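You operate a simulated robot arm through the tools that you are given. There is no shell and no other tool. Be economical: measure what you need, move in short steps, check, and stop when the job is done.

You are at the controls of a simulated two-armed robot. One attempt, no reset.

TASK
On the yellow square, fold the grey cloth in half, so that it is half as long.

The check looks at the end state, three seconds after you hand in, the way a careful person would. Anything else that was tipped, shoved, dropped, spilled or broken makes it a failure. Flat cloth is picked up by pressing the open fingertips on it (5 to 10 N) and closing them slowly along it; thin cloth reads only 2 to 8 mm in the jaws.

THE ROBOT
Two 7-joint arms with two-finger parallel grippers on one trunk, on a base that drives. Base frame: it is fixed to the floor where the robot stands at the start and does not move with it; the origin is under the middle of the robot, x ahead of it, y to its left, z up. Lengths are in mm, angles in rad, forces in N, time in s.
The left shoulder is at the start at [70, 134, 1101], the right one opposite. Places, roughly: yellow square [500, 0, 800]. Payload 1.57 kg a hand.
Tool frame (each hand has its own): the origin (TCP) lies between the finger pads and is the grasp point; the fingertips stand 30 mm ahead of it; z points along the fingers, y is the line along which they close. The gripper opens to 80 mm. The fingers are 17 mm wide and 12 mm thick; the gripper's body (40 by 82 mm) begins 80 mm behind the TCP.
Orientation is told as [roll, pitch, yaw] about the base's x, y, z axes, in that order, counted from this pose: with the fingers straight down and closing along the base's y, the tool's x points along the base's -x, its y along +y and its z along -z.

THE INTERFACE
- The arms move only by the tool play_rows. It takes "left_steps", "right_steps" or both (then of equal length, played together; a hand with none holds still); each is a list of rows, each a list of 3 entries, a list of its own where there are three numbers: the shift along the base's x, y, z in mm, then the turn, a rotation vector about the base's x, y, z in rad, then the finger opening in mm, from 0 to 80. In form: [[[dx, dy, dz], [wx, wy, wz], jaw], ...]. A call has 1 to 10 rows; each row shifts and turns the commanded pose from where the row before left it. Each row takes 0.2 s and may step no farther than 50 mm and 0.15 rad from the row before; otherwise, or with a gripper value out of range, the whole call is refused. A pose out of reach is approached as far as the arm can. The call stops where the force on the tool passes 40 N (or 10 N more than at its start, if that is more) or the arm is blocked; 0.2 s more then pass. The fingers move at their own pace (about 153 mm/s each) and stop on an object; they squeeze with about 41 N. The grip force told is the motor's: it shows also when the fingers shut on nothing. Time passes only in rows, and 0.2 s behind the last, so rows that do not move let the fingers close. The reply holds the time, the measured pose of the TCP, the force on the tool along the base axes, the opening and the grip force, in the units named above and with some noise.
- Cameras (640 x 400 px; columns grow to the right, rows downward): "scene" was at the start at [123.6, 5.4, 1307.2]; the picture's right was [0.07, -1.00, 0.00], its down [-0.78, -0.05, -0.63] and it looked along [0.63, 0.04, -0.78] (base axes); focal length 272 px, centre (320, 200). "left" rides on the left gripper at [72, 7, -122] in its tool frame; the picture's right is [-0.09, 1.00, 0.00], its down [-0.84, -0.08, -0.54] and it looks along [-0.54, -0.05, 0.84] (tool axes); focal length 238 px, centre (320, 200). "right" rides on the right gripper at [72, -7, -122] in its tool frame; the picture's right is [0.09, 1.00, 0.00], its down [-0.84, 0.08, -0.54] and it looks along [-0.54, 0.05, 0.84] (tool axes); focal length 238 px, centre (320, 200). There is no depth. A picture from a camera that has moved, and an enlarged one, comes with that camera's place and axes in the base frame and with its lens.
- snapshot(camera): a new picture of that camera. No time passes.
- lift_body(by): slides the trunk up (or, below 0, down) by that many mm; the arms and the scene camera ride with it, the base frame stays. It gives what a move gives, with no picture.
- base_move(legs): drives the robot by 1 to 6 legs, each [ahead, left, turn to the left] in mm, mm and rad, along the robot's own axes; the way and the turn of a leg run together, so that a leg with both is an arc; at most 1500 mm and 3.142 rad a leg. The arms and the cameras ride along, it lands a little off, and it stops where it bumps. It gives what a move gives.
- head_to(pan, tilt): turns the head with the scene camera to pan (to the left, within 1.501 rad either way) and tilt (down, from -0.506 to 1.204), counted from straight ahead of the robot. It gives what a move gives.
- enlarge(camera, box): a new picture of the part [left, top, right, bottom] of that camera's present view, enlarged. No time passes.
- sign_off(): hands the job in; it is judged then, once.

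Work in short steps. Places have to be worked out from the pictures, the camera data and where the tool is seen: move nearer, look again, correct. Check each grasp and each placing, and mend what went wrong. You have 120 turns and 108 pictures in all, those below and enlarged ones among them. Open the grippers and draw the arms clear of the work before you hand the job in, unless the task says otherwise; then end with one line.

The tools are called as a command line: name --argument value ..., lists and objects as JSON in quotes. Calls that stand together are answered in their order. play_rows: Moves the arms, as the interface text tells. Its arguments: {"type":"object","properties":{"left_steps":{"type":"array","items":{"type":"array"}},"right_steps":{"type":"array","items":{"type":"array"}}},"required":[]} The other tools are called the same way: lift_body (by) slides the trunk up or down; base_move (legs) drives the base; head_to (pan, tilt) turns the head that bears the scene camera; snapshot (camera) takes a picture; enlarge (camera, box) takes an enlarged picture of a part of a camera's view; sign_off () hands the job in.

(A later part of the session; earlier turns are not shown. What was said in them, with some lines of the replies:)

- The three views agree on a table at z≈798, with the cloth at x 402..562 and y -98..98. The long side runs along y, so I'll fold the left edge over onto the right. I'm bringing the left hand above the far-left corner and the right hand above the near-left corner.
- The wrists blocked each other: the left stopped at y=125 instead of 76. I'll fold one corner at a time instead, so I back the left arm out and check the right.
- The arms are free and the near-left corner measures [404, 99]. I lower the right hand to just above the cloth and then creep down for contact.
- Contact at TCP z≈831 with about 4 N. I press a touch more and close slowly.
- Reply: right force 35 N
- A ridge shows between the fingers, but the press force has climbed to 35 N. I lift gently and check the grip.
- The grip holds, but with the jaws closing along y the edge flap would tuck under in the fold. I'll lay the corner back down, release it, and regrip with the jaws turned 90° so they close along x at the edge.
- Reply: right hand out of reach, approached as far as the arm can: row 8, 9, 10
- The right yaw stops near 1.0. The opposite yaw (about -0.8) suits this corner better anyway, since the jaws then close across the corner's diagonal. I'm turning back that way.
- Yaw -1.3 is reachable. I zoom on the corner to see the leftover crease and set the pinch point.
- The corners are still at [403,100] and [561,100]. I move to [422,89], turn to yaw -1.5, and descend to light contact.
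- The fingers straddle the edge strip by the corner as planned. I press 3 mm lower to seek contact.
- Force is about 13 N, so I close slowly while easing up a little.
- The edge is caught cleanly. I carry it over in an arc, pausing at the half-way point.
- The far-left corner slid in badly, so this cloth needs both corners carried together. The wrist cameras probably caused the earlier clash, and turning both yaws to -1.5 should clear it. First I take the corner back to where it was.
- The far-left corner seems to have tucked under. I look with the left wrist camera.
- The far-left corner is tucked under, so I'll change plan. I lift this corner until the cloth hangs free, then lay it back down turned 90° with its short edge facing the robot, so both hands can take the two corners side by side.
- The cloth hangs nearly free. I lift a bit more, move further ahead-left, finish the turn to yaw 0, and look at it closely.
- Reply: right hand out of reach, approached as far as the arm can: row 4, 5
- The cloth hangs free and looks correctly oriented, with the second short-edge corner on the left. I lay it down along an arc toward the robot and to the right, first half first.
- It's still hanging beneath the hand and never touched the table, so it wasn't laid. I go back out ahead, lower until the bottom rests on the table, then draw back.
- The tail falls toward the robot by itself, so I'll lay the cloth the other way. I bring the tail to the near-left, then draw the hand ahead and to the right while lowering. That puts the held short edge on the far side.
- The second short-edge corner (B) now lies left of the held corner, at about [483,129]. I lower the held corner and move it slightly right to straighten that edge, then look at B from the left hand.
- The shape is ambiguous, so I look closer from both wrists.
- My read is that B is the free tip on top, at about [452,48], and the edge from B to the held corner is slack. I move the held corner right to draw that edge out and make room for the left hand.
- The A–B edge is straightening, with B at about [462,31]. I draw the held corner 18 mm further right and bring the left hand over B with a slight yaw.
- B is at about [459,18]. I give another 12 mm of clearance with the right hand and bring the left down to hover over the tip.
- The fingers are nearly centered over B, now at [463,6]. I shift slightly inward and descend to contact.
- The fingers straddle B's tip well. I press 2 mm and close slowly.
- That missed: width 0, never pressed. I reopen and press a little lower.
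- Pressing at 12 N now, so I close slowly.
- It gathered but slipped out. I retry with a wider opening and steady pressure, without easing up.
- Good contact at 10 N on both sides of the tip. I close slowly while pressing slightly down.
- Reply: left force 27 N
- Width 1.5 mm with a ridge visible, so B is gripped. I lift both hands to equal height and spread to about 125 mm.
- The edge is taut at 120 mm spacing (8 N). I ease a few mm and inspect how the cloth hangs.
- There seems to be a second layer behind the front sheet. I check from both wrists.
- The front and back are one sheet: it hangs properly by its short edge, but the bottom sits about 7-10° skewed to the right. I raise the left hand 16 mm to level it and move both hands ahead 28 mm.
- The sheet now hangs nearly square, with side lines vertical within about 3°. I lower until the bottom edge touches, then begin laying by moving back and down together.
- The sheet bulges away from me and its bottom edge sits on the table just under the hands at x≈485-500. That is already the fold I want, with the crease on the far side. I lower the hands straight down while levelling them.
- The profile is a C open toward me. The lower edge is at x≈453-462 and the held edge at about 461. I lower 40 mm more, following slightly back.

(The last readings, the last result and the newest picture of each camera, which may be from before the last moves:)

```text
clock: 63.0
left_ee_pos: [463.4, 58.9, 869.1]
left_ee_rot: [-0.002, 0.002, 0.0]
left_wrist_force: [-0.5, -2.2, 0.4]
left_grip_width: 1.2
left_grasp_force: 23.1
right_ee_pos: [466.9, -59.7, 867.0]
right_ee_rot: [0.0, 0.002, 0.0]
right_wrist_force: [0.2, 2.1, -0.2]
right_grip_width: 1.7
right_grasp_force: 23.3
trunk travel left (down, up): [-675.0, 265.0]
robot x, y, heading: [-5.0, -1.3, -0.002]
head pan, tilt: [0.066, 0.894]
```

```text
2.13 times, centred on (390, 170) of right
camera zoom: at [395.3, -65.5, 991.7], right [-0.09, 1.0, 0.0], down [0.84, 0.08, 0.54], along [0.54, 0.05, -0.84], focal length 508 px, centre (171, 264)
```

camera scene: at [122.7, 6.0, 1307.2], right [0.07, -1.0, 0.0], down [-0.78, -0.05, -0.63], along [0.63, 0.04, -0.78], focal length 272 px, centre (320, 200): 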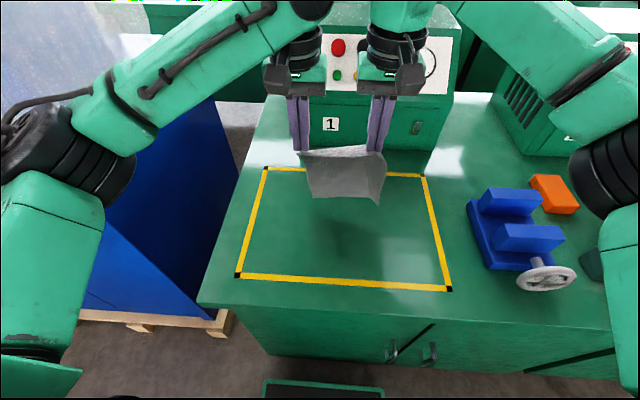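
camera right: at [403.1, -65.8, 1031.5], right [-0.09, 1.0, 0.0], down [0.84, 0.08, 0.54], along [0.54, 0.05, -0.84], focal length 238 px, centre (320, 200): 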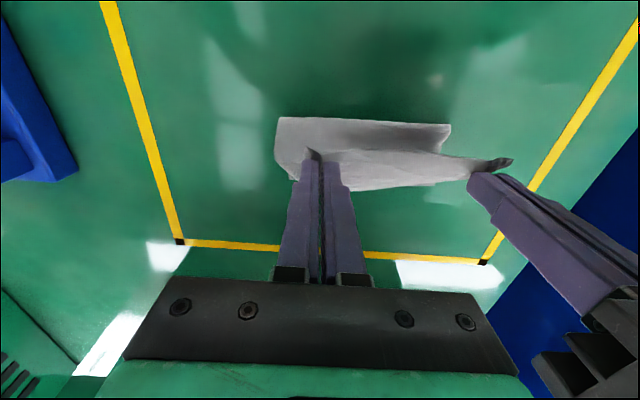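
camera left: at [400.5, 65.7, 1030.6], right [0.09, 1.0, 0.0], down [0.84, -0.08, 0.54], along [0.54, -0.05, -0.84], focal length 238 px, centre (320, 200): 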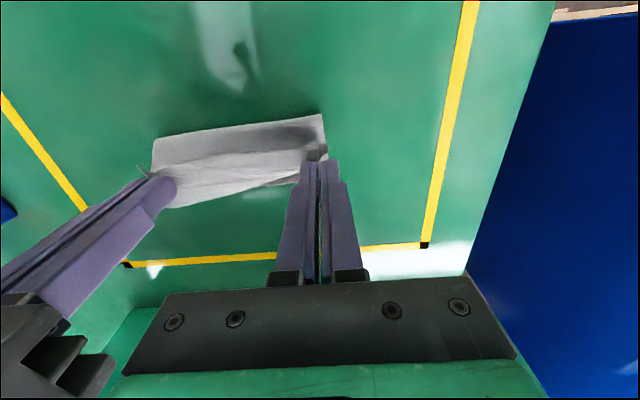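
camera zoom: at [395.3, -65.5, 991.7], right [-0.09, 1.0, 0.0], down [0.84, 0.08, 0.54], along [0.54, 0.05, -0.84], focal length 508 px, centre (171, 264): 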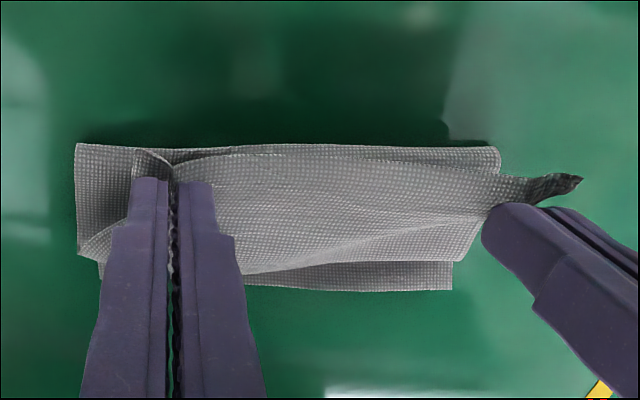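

The far strip shows that the lower edge actually slid to the far side, giving a Z fold. The pinched edge naturally sends the sheet away from me, so I redo it: lift to hang, then lower while moving ahead so the lower edge trails on the near side.

play_rows --left_steps '[[[0, 0, 20], [0, 0, 0], 0], [[0, 0, 20], [0, 0, 0], 0], [[0, 0, 20], [0, 0, 0], 0], [[0, 0, 20], [0, 0, 0], 0], [[0, 0, 20], [0, 0, 0], 0], [[-5, 0, 20], [0, 0, 0], 0], [[-10, 0, 20], [0, 0, 0], 0], [[-12, 0, 20], [0, 0, 0], 0], [[-12, 0, 15], [0, 0, 0], 0], [[-12, 0, 5], [0, 0, 0], 0]]' --right_steps '[[[0, 0, 20], [0, 0, 0], 0], [[0, 0, 20], [0, 0, 0], 0], [[0, 0, 20], [0, 0, 0], 0], [[0, 0, 20], [0, 0, 0], 0], [[0, 0, 20], [0, 0, 0], 0], [[-5, 0, 17], [0, 0, 0], 0], [[-10, 0, 17], [0, 0, 0], 0], [[-12, 0, 16], [0, 0, 0], 0], [[-12, 0, 13], [0, 0, 0], 0], [[-12, 0, 4], [0, 0, 0], 0]]'

play_rows --left_steps '[[[-8, 0, 0], [0, 0, 0], 0], [[-6, 0, 0], [0, 0, 0], 0], [[0, 0, 0], [0, 0, 0], 0], [[0, 0, 0], [0, 0, 0], 0], [[0, 0, 0], [0, 0, 0], 0], [[0, 0, 0], [0, 0, 0], 0]]' --right_steps '[[[-8, 0, 0], [0, 0, 0], 0], [[-6, 0, 0], [0, 0, 0], 0], [[0, 0, 0], [0, 0, 0], 0], [[0, 0, 0], [0, 0, 0], 0], [[0, 0, 0], [0, 0, 0], 0], [[0, 0, 0], [0, 0, 0], 0]]'

enlarge --camera "scene" --box '[240, 120, 440, 260]'

snapshot --camera "right"

```text
clock: 65.2
left_ee_pos: [411.0, 58.1, 1049.9]
left_ee_rot: [-0.001, 0.002, 0.001]
left_wrist_force: [0.7, -3.6, -1.0]
left_grip_width: 1.4
left_grasp_force: 23.3
right_ee_pos: [415.8, -58.1, 1035.9]
right_ee_rot: [-0.001, 0.0, 0.0]
right_wrist_force: [-0.5, 3.4, 1.3]
right_grip_width: 1.6
right_grasp_force: 23.4
trunk travel left (down, up): [-675.0, 265.0]
robot x, y, heading: [5.2, -0.6, 0.002]
head pan, tilt: [0.066, 0.894]
```

```text
clock: 66.6
left_ee_pos: [398.7, 58.8, 1050.6]
left_ee_rot: [-0.001, 0.002, 0.0]
left_wrist_force: [1.0, -3.9, 0.2]
left_grip_width: 1.2
left_grasp_force: 23.1
right_ee_pos: [402.6, -60.8, 1036.2]
right_ee_rot: [0.001, 0.0, 0.0]
right_wrist_force: [-0.3, 4.5, 0.8]
right_grip_width: 1.7
right_grasp_force: 23.8
trunk travel left (down, up): [-675.0, 265.0]
robot x, y, heading: [-3.0, -1.9, 0.001]
head pan, tilt: [0.066, 0.894]
```

```text
2.86 times, centred on (340, 190) of scene
camera zoom: at [123.7, 5.4, 1307.2], right [0.07, -1.0, 0.0], down [-0.78, -0.05, -0.63], along [0.63, 0.04, -0.78], focal length 776 px, centre (263, 229)
```

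zoom: 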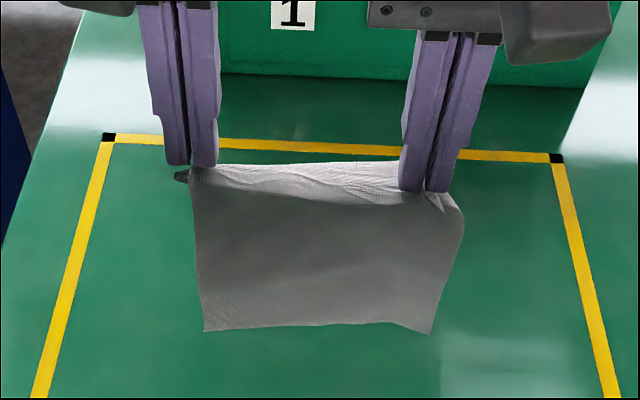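

```text
39 pictures are left
camera right: at [330.9, -66.0, 1159.1], right [-0.09, 1.0, 0.0], down [0.84, 0.08, 0.54], along [0.54, 0.05, -0.84], focal length 238 px, centre (320, 200)
```

right: 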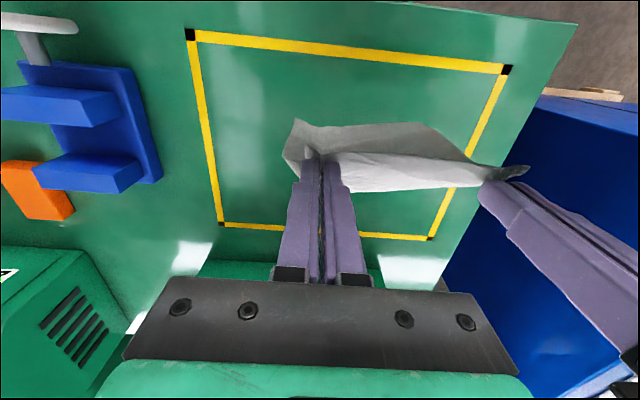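

Hanging clean, bottom just above the table. I lower while moving ahead so the bottom edge trails on my side.

play_rows --left_steps '[[[6, 0, -9], [0, 0, 0], 0], [[8, 0, -10], [0, 0, 0], 0], [[10, 0, -10], [0, 0, 0], 0], [[10, 0, -9], [0, 0, 0], 0], [[10, 0, -8], [0, 0, 0], 0], [[10, 0, -7], [0, 0, 0], 0], [[9, 0, -7], [0, 0, 0], 0], [[9, 0, -7], [0, 0, 0], 0]]' --right_steps '[[[6, 0, -9], [0, 0, 0], 0], [[8, 0, -10], [0, 0, 0], 0], [[10, 0, -10], [0, 0, 0], 0], [[10, 0, -9], [0, 0, 0], 0], [[10, 0, -8], [0, 0, 0], 0], [[10, 0, -7], [0, 0, 0], 0], [[9, 0, -7], [0, 0, 0], 0], [[9, 0, -7], [0, 0, 0], 0]]'

enlarge --camera "scene" --box '[240, 120, 440, 260]'

snapshot --camera "right"

```text
clock: 68.4
left_ee_pos: [471.0, 58.1, 980.2]
left_ee_rot: [0.0, 0.004, 0.0]
left_wrist_force: [0.1, -2.5, 0.5]
left_grip_width: 1.5
left_grasp_force: 23.0
right_ee_pos: [474.6, -59.0, 967.5]
right_ee_rot: [-0.001, 0.0, -0.001]
right_wrist_force: [0.2, 3.6, 0.2]
right_grip_width: 1.8
right_grasp_force: 23.5
trunk travel left (down, up): [-675.0, 265.0]
robot x, y, heading: [-3.0, -2.0, 0.005]
head pan, tilt: [0.066, 0.894]
```

```text
2.86 times, centred on (340, 190) of scene
camera zoom: at [124.4, 5.4, 1307.1], right [0.07, -1.0, 0.0], down [-0.78, -0.05, -0.63], along [0.63, 0.04, -0.78], focal length 776 px, centre (263, 229)
```

zoom: 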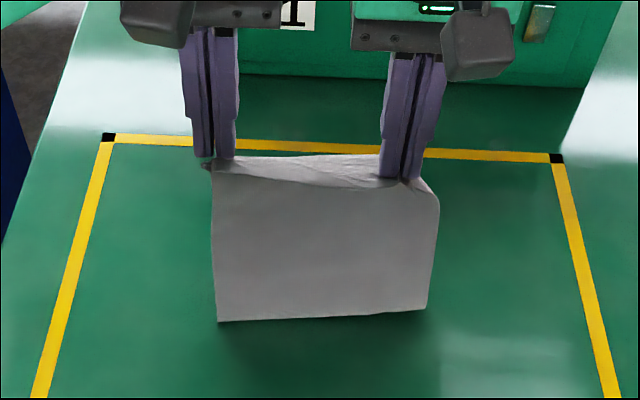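

```text
37 pictures are left
camera right: at [403.2, -65.7, 1091.7], right [-0.09, 1.0, 0.0], down [0.84, 0.08, 0.54], along [0.54, 0.05, -0.84], focal length 238 px, centre (320, 200)
```

right: 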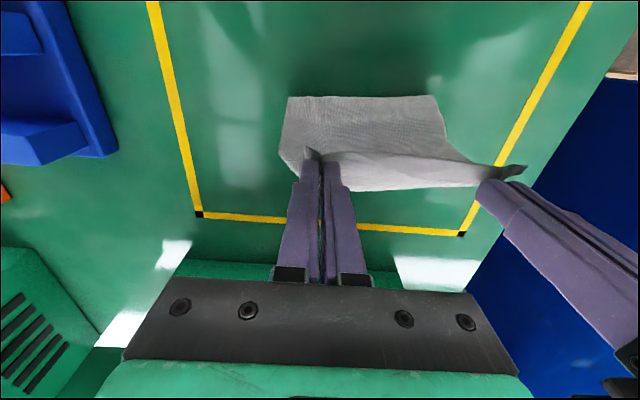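

The lower edge trails correctly on my side, at x≈440 (left) to 453 (right). I continue ahead and down until half is laid.

play_rows --left_steps '[[[8, 0, -8], [0, 0, 0], 0], [[8, 0, -8], [0, 0, 0], 0], [[8, 0, -8], [0, 0, 0], 0], [[8, 0, -8], [0, 0, 0], 0], [[8, 0, -8], [0, 0, 0], 0], [[8, 0, -8], [0, 0, 0], 0], [[8, 0, -8], [0, 0, 0], 0], [[6, 0, -8], [0, 0, 0], 0], [[0, 0, 0], [0, 0, 0], 0]]' --right_steps '[[[8, 0, -8], [0, 0, 0], 0], [[8, 0, -8], [0, 0, 0], 0], [[8, 0, -8], [0, 0, 0], 0], [[8, 0, -8], [0, 0, 0], 0], [[8, 0, -7], [0, 0, 0], 0], [[8, 0, -7], [0, 0, 0], 0], [[8, 0, -7], [0, 0, 0], 0], [[6, 0, -7], [0, 0, 0], 0], [[0, 0, 0], [0, 0, 0], 0]]'

enlarge --camera "scene" --box '[240, 120, 440, 260]'

snapshot --camera "right"

```text
clock: 70.4
left_ee_pos: [532.9, 58.1, 918.5]
left_ee_rot: [-0.002, -0.001, 0.001]
left_wrist_force: [0.9, -2.2, -1.4]
left_grip_width: 1.1
left_grasp_force: 23.4
right_ee_pos: [535.4, -59.9, 910.1]
right_ee_rot: [0.0, 0.001, 0.003]
right_wrist_force: [0.2, 1.9, -0.2]
right_grip_width: 1.7
right_grasp_force: 23.2
trunk travel left (down, up): [-675.0, 265.0]
robot x, y, heading: [2.9, 4.0, -0.001]
head pan, tilt: [0.066, 0.894]
```

```text
2.86 times, centred on (340, 190) of scene
camera zoom: at [123.3, 5.4, 1307.2], right [0.07, -1.0, 0.0], down [-0.78, -0.05, -0.63], along [0.63, 0.04, -0.78], focal length 776 px, centre (263, 229)
```

zoom: 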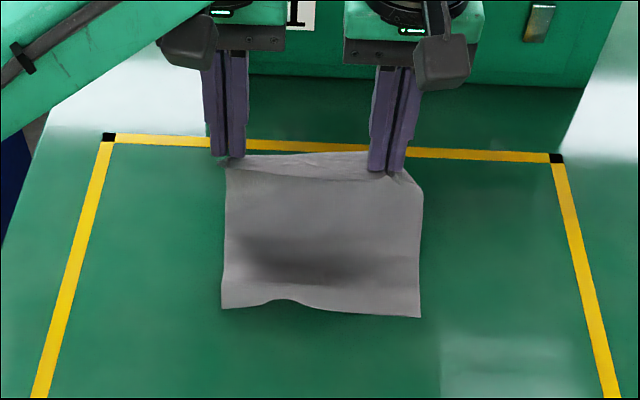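

```text
35 pictures are left
camera right: at [464.1, -66.3, 1032.7], right [-0.09, 1.0, 0.0], down [0.84, 0.08, 0.54], along [0.54, 0.05, -0.84], focal length 238 px, centre (320, 200)
```

right: 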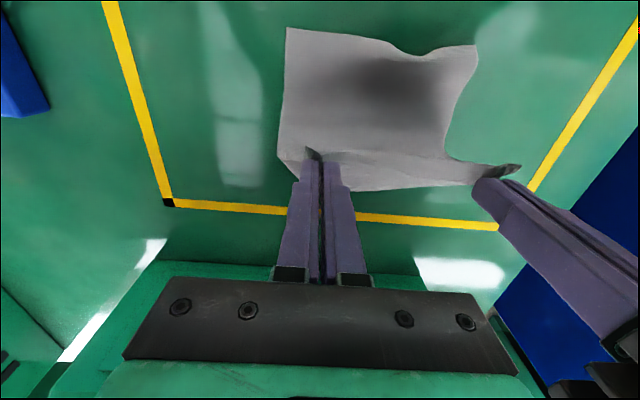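

Half is laid: the lower edge is straight at x≈452, y -95..58, and the hands are about 85 mm up over x≈534. I fold back toward the robot in an arc, shifting 10 mm right to align.

play_rows --left_steps '[[[-11, -1, -2], [0, 0, 0], 0], [[-10.7, -1, -3.5], [0, 0, 0], 0], [[-10, -2, -5.5], [0, 0, 0], 0], [[-9.3, -2, -7.5], [0, 0, 0], 0], [[-8.3, -2, -9], [0, 0, 0], 0], [[-7, -1, -10], [0, 0, 0], 0], [[-5.6, -1, -11], [0, 0, 0], 0], [[0, 0, 0], [0, 0, 0], 0]]' --right_steps '[[[-11, -1, -1.5], [0, 0, 0], 0], [[-10.7, -1, -3], [0, 0, 0], 0], [[-10, -2, -5], [0, 0, 0], 0], [[-9.3, -2, -6.5], [0, 0, 0], 0], [[-8.3, -2, -8], [0, 0, 0], 0], [[-7, -1, -9], [0, 0, 0], 0], [[-5.6, -1, -10], [0, 0, 0], 0], [[0, 0, 0], [0, 0, 0], 0]]'

enlarge --camera "scene" --box '[240, 120, 440, 260]'

enlarge --camera "right" --box '[220, 40, 540, 260]'

```text
clock: 72.2
left_ee_pos: [471.3, 49.3, 870.0]
left_ee_rot: [-0.001, 0.002, 0.0]
left_wrist_force: [0.0, -2.3, -0.1]
left_grip_width: 1.3
left_grasp_force: 23.4
right_ee_pos: [475.1, -69.2, 865.8]
right_ee_rot: [-0.001, 0.001, 0.002]
right_wrist_force: [-0.5, 3.1, -1.0]
right_grip_width: 1.6
right_grasp_force: 23.6
trunk travel left (down, up): [-675.0, 265.0]
robot x, y, heading: [0.5, -0.5, -0.001]
head pan, tilt: [0.066, 0.894]
```

```text
2.86 times, centred on (340, 190) of scene
camera zoom: at [123.6, 5.5, 1307.2], right [0.07, -1.0, 0.0], down [-0.78, -0.05, -0.63], along [0.63, 0.04, -0.78], focal length 776 px, centre (263, 229)
```

zoom: 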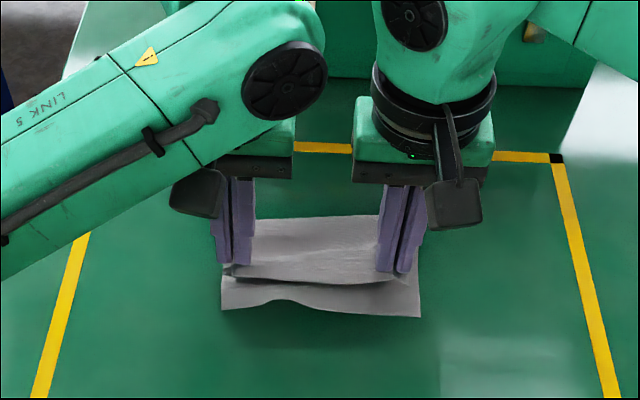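

```text
1.82 times, centred on (380, 150) of right
camera zoom: at [403.2, -75.4, 989.0], right [-0.09, 1.0, 0.0], down [0.84, 0.08, 0.54], along [0.54, 0.05, -0.84], focal length 433 px, centre (211, 291)
```

zoom: 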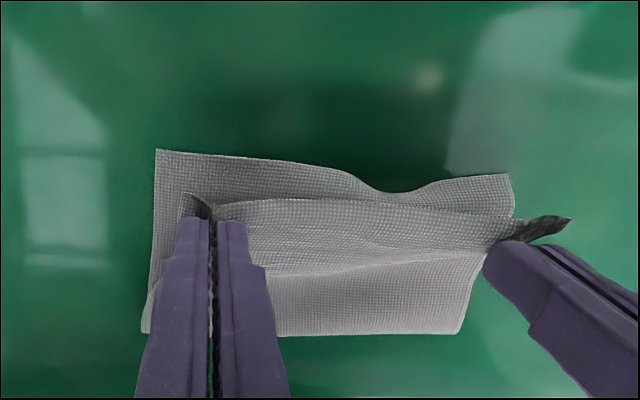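

The alignment is very good: held tips at [455,63] and [459,-80] over lower corners [451,61] and [454,-94]. I lower to the table.

play_rows --left_steps '[[[-1, 0, -7], [0, 0, 0], 0], [[-1, 0, -7], [0, 0, 0], 0], [[-1, 0, -7], [0, 0, 0], 0], [[0, 0, -6], [0, 0, 0], 0], [[0, 0, -5], [0, 0, 0], 0], [[0, 0, -2], [0, 0, 0], 0], [[0, 0, 0], [0, 0, 0], 0]]' --right_steps '[[[-1, -1, -6], [0, 0, 0], 0], [[-1, -1, -6], [0, 0, 0], 0], [[-1, -1, -6], [0, 0, 0], 0], [[-1, 0, -6], [0, 0, 0], 0], [[-1, 0, -5], [0, 0, 0], 0], [[0, 0, -2], [0, 0, 0], 0], [[0, 0, 0], [0, 0, 0], 0]]'

enlarge --camera "right" --box '[220, 40, 540, 260]'

```text
clock: 73.8
left_ee_pos: [467.7, 49.6, 835.9]
left_ee_rot: [-0.001, 0.001, 0.001]
left_wrist_force: [1.3, -7.3, -0.1]
left_grip_width: 1.6
left_grasp_force: 23.4
right_ee_pos: [468.3, -72.4, 836.3]
right_ee_rot: [0.0, 0.001, 0.0]
right_wrist_force: [-1.4, 7.0, 0.1]
right_grip_width: 1.7
right_grasp_force: 23.3
trunk travel left (down, up): [-675.0, 265.0]
robot x, y, heading: [0.6, -1.5, -0.001]
head pan, tilt: [0.066, 0.894]
```

```text
1.82 times, centred on (380, 150) of right
camera zoom: at [397.5, -78.8, 958.1], right [-0.09, 1.0, 0.0], down [0.84, 0.08, 0.54], along [0.54, 0.05, -0.84], focal length 433 px, centre (211, 291)
```

zoom: 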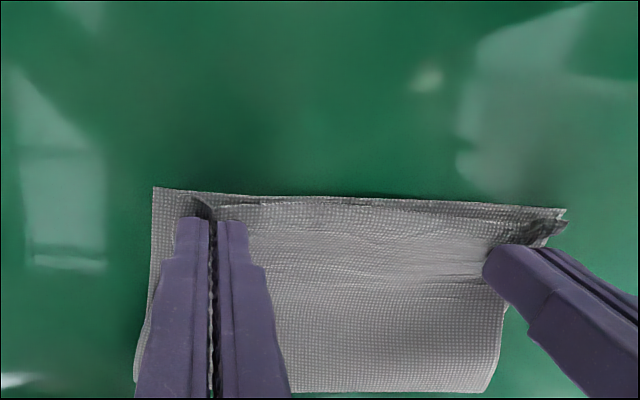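

Edges line up nicely. I touch down, open slowly and lift away.

play_rows --left_steps '[[[0, -1, -2], [0, 0, 0], 0], [[0, 0, 0], [0, 0, 0], 3], [[0, 0, 0], [0, 0, 0], 6], [[0, 0, 0], [0, 0, 0], 10], [[0, 0, 0], [0, 0, 0], 14], [[0, 0, 2], [0, 0, 0], 14], [[0, 0, 5], [0, 0, 0], 14], [[0, 0, 15], [0, 0, 0], 14], [[0, 0, 30], [0, 0, 0], 14]]' --right_steps '[[[0, 1, -2], [0, 0, 0], 0], [[0, 0, 0], [0, 0, 0], 3], [[0, 0, 0], [0, 0, 0], 6], [[0, 0, 0], [0, 0, 0], 10], [[0, 0, 0], [0, 0, 0], 14], [[0, 0, 2], [0, 0, 0], 14], [[0, 0, 5], [0, 0, 0], 14], [[0, 0, 15], [0, 0, 0], 14], [[0, 0, 30], [0, 0, 0], 14]]'

snapshot --camera "left"

enlarge --camera "right" --box '[220, 40, 540, 260]'

```text
clock: 75.8
left_ee_pos: [468.0, 47.6, 887.9]
left_ee_rot: [0.001, 0.0, -0.001]
left_wrist_force: [-1.0, -0.7, 0.3]
left_grip_width: 14.0
left_grasp_force: 0.1
right_ee_pos: [468.1, -71.5, 886.8]
right_ee_rot: [-0.002, -0.001, 0.001]
right_wrist_force: [-0.5, -0.5, 0.0]
right_grip_width: 14.1
right_grasp_force: 0.1
trunk travel left (down, up): [-675.0, 265.0]
robot x, y, heading: [0.9, -2.2, 0.001]
head pan, tilt: [0.066, 0.894]
```

```text
31 pictures are left
camera left: at [396.5, 54.5, 1008.4], right [0.09, 1.0, 0.0], down [0.84, -0.08, 0.54], along [0.54, -0.05, -0.84], focal length 238 px, centre (320, 200)
```

left: 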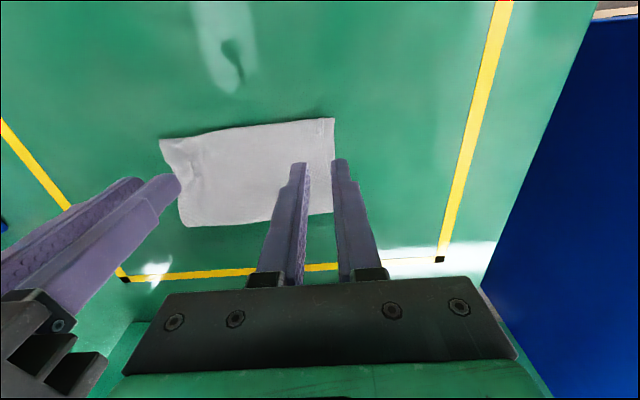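

```text
1.82 times, centred on (380, 150) of right
camera zoom: at [397.1, -78.8, 1009.6], right [-0.09, 1.0, 0.0], down [0.84, 0.08, 0.54], along [0.54, 0.05, -0.84], focal length 433 px, centre (211, 291)
```

zoom: 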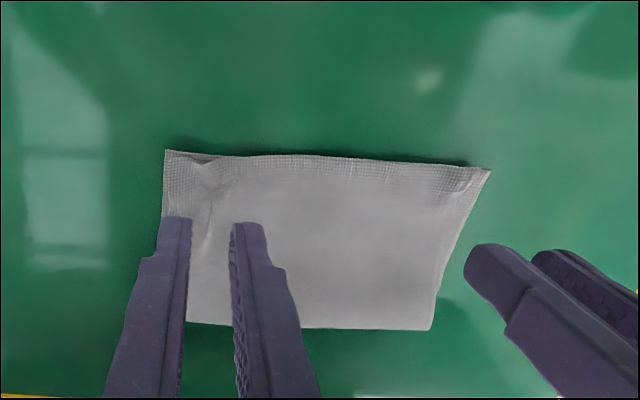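

The fold lies flat. I retract both arms up and outward and inspect.

play_rows --left_steps '[[[0, 10, 30], [0, 0, 0], 14], [[-5, 35, 20], [0, 0, 0], 14], [[-5, 40, 10], [0, 0, 0], 14], [[-5, 40, 5], [0, 0, 0], 14], [[0, 40, 0], [0, 0, 0], 40], [[0, 0, 0], [0, 0, 0], 40]]' --right_steps '[[[0, -10, 30], [0, 0, 0], 14], [[-5, -20, 30], [0, 0, 0], 14], [[-10, -30, 20], [0, 0, 0], 14], [[-10, -30, 10], [0, 0, 0], 14], [[-10, -20, 0], [0, 0, 0], 40], [[0, 0, 0], [0, 0, 0], 40]]'

enlarge --camera "scene" --box '[220, 150, 460, 300]'

snapshot --camera "scene"

```text
clock: 77.2
left_ee_pos: [454.8, 212.2, 950.0]
left_ee_rot: [0.001, 0.0, 0.0]
left_wrist_force: [-0.1, -0.4, -0.7]
left_grip_width: 40.1
left_grasp_force: 0.0
right_ee_pos: [432.9, -181.7, 973.8]
right_ee_rot: [0.001, 0.001, -0.001]
right_wrist_force: [0.1, 0.1, 0.1]
right_grip_width: 40.1
right_grasp_force: 0.0
trunk travel left (down, up): [-675.0, 265.0]
robot x, y, heading: [0.1, 1.8, 0.001]
head pan, tilt: [0.066, 0.894]
```

```text
2.67 times, centred on (340, 225) of scene
camera zoom: at [124.2, 5.0, 1307.1], right [0.07, -1.0, 0.0], down [-0.78, -0.05, -0.63], along [0.63, 0.04, -0.78], focal length 724 px, centre (267, 133)
```

zoom: 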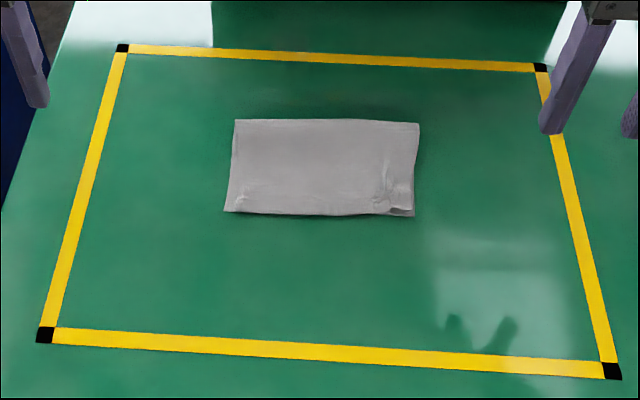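

```text
28 pictures are left
camera scene: at [124.2, 5.0, 1307.1], right [0.07, -1.0, 0.0], down [-0.78, -0.05, -0.63], along [0.63, 0.04, -0.78], focal length 272 px, centre (320, 200)
```

scene: 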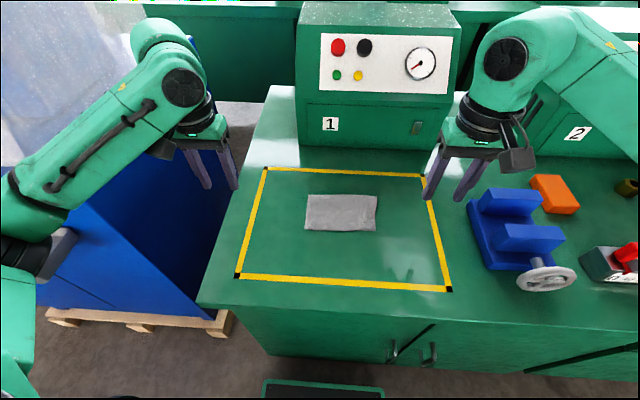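

The cloth is folded in half inside the square. I check the slightly wrinkled near-right corner.

enlarge --camera "scene" --box '[295, 185, 385, 240]'

```text
7.11 times, centred on (340, 212) of scene
camera zoom: at [124.2, 5.0, 1307.1], right [0.07, -1.0, 0.0], down [-0.78, -0.05, -0.63], along [0.63, 0.04, -0.78], focal length 1932 px, centre (178, 111)
```

zoom: 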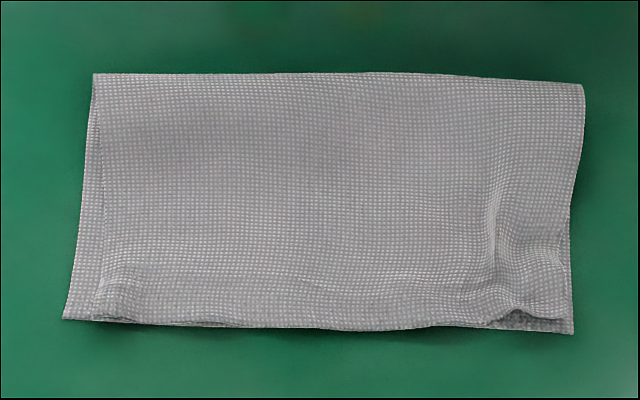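

The fold is neat: corners coincide within a few mm, only a tiny wrinkle remains, nothing else was disturbed, and both arms are clear with the grippers open. I'm handing in.

sign_off

```text
The job is handed in.
```

The grey cloth is folded in half to half its length, lying flat inside the yellow square with a small wrinkle at the near-right corner; it now lies turned about 90° from how it started.
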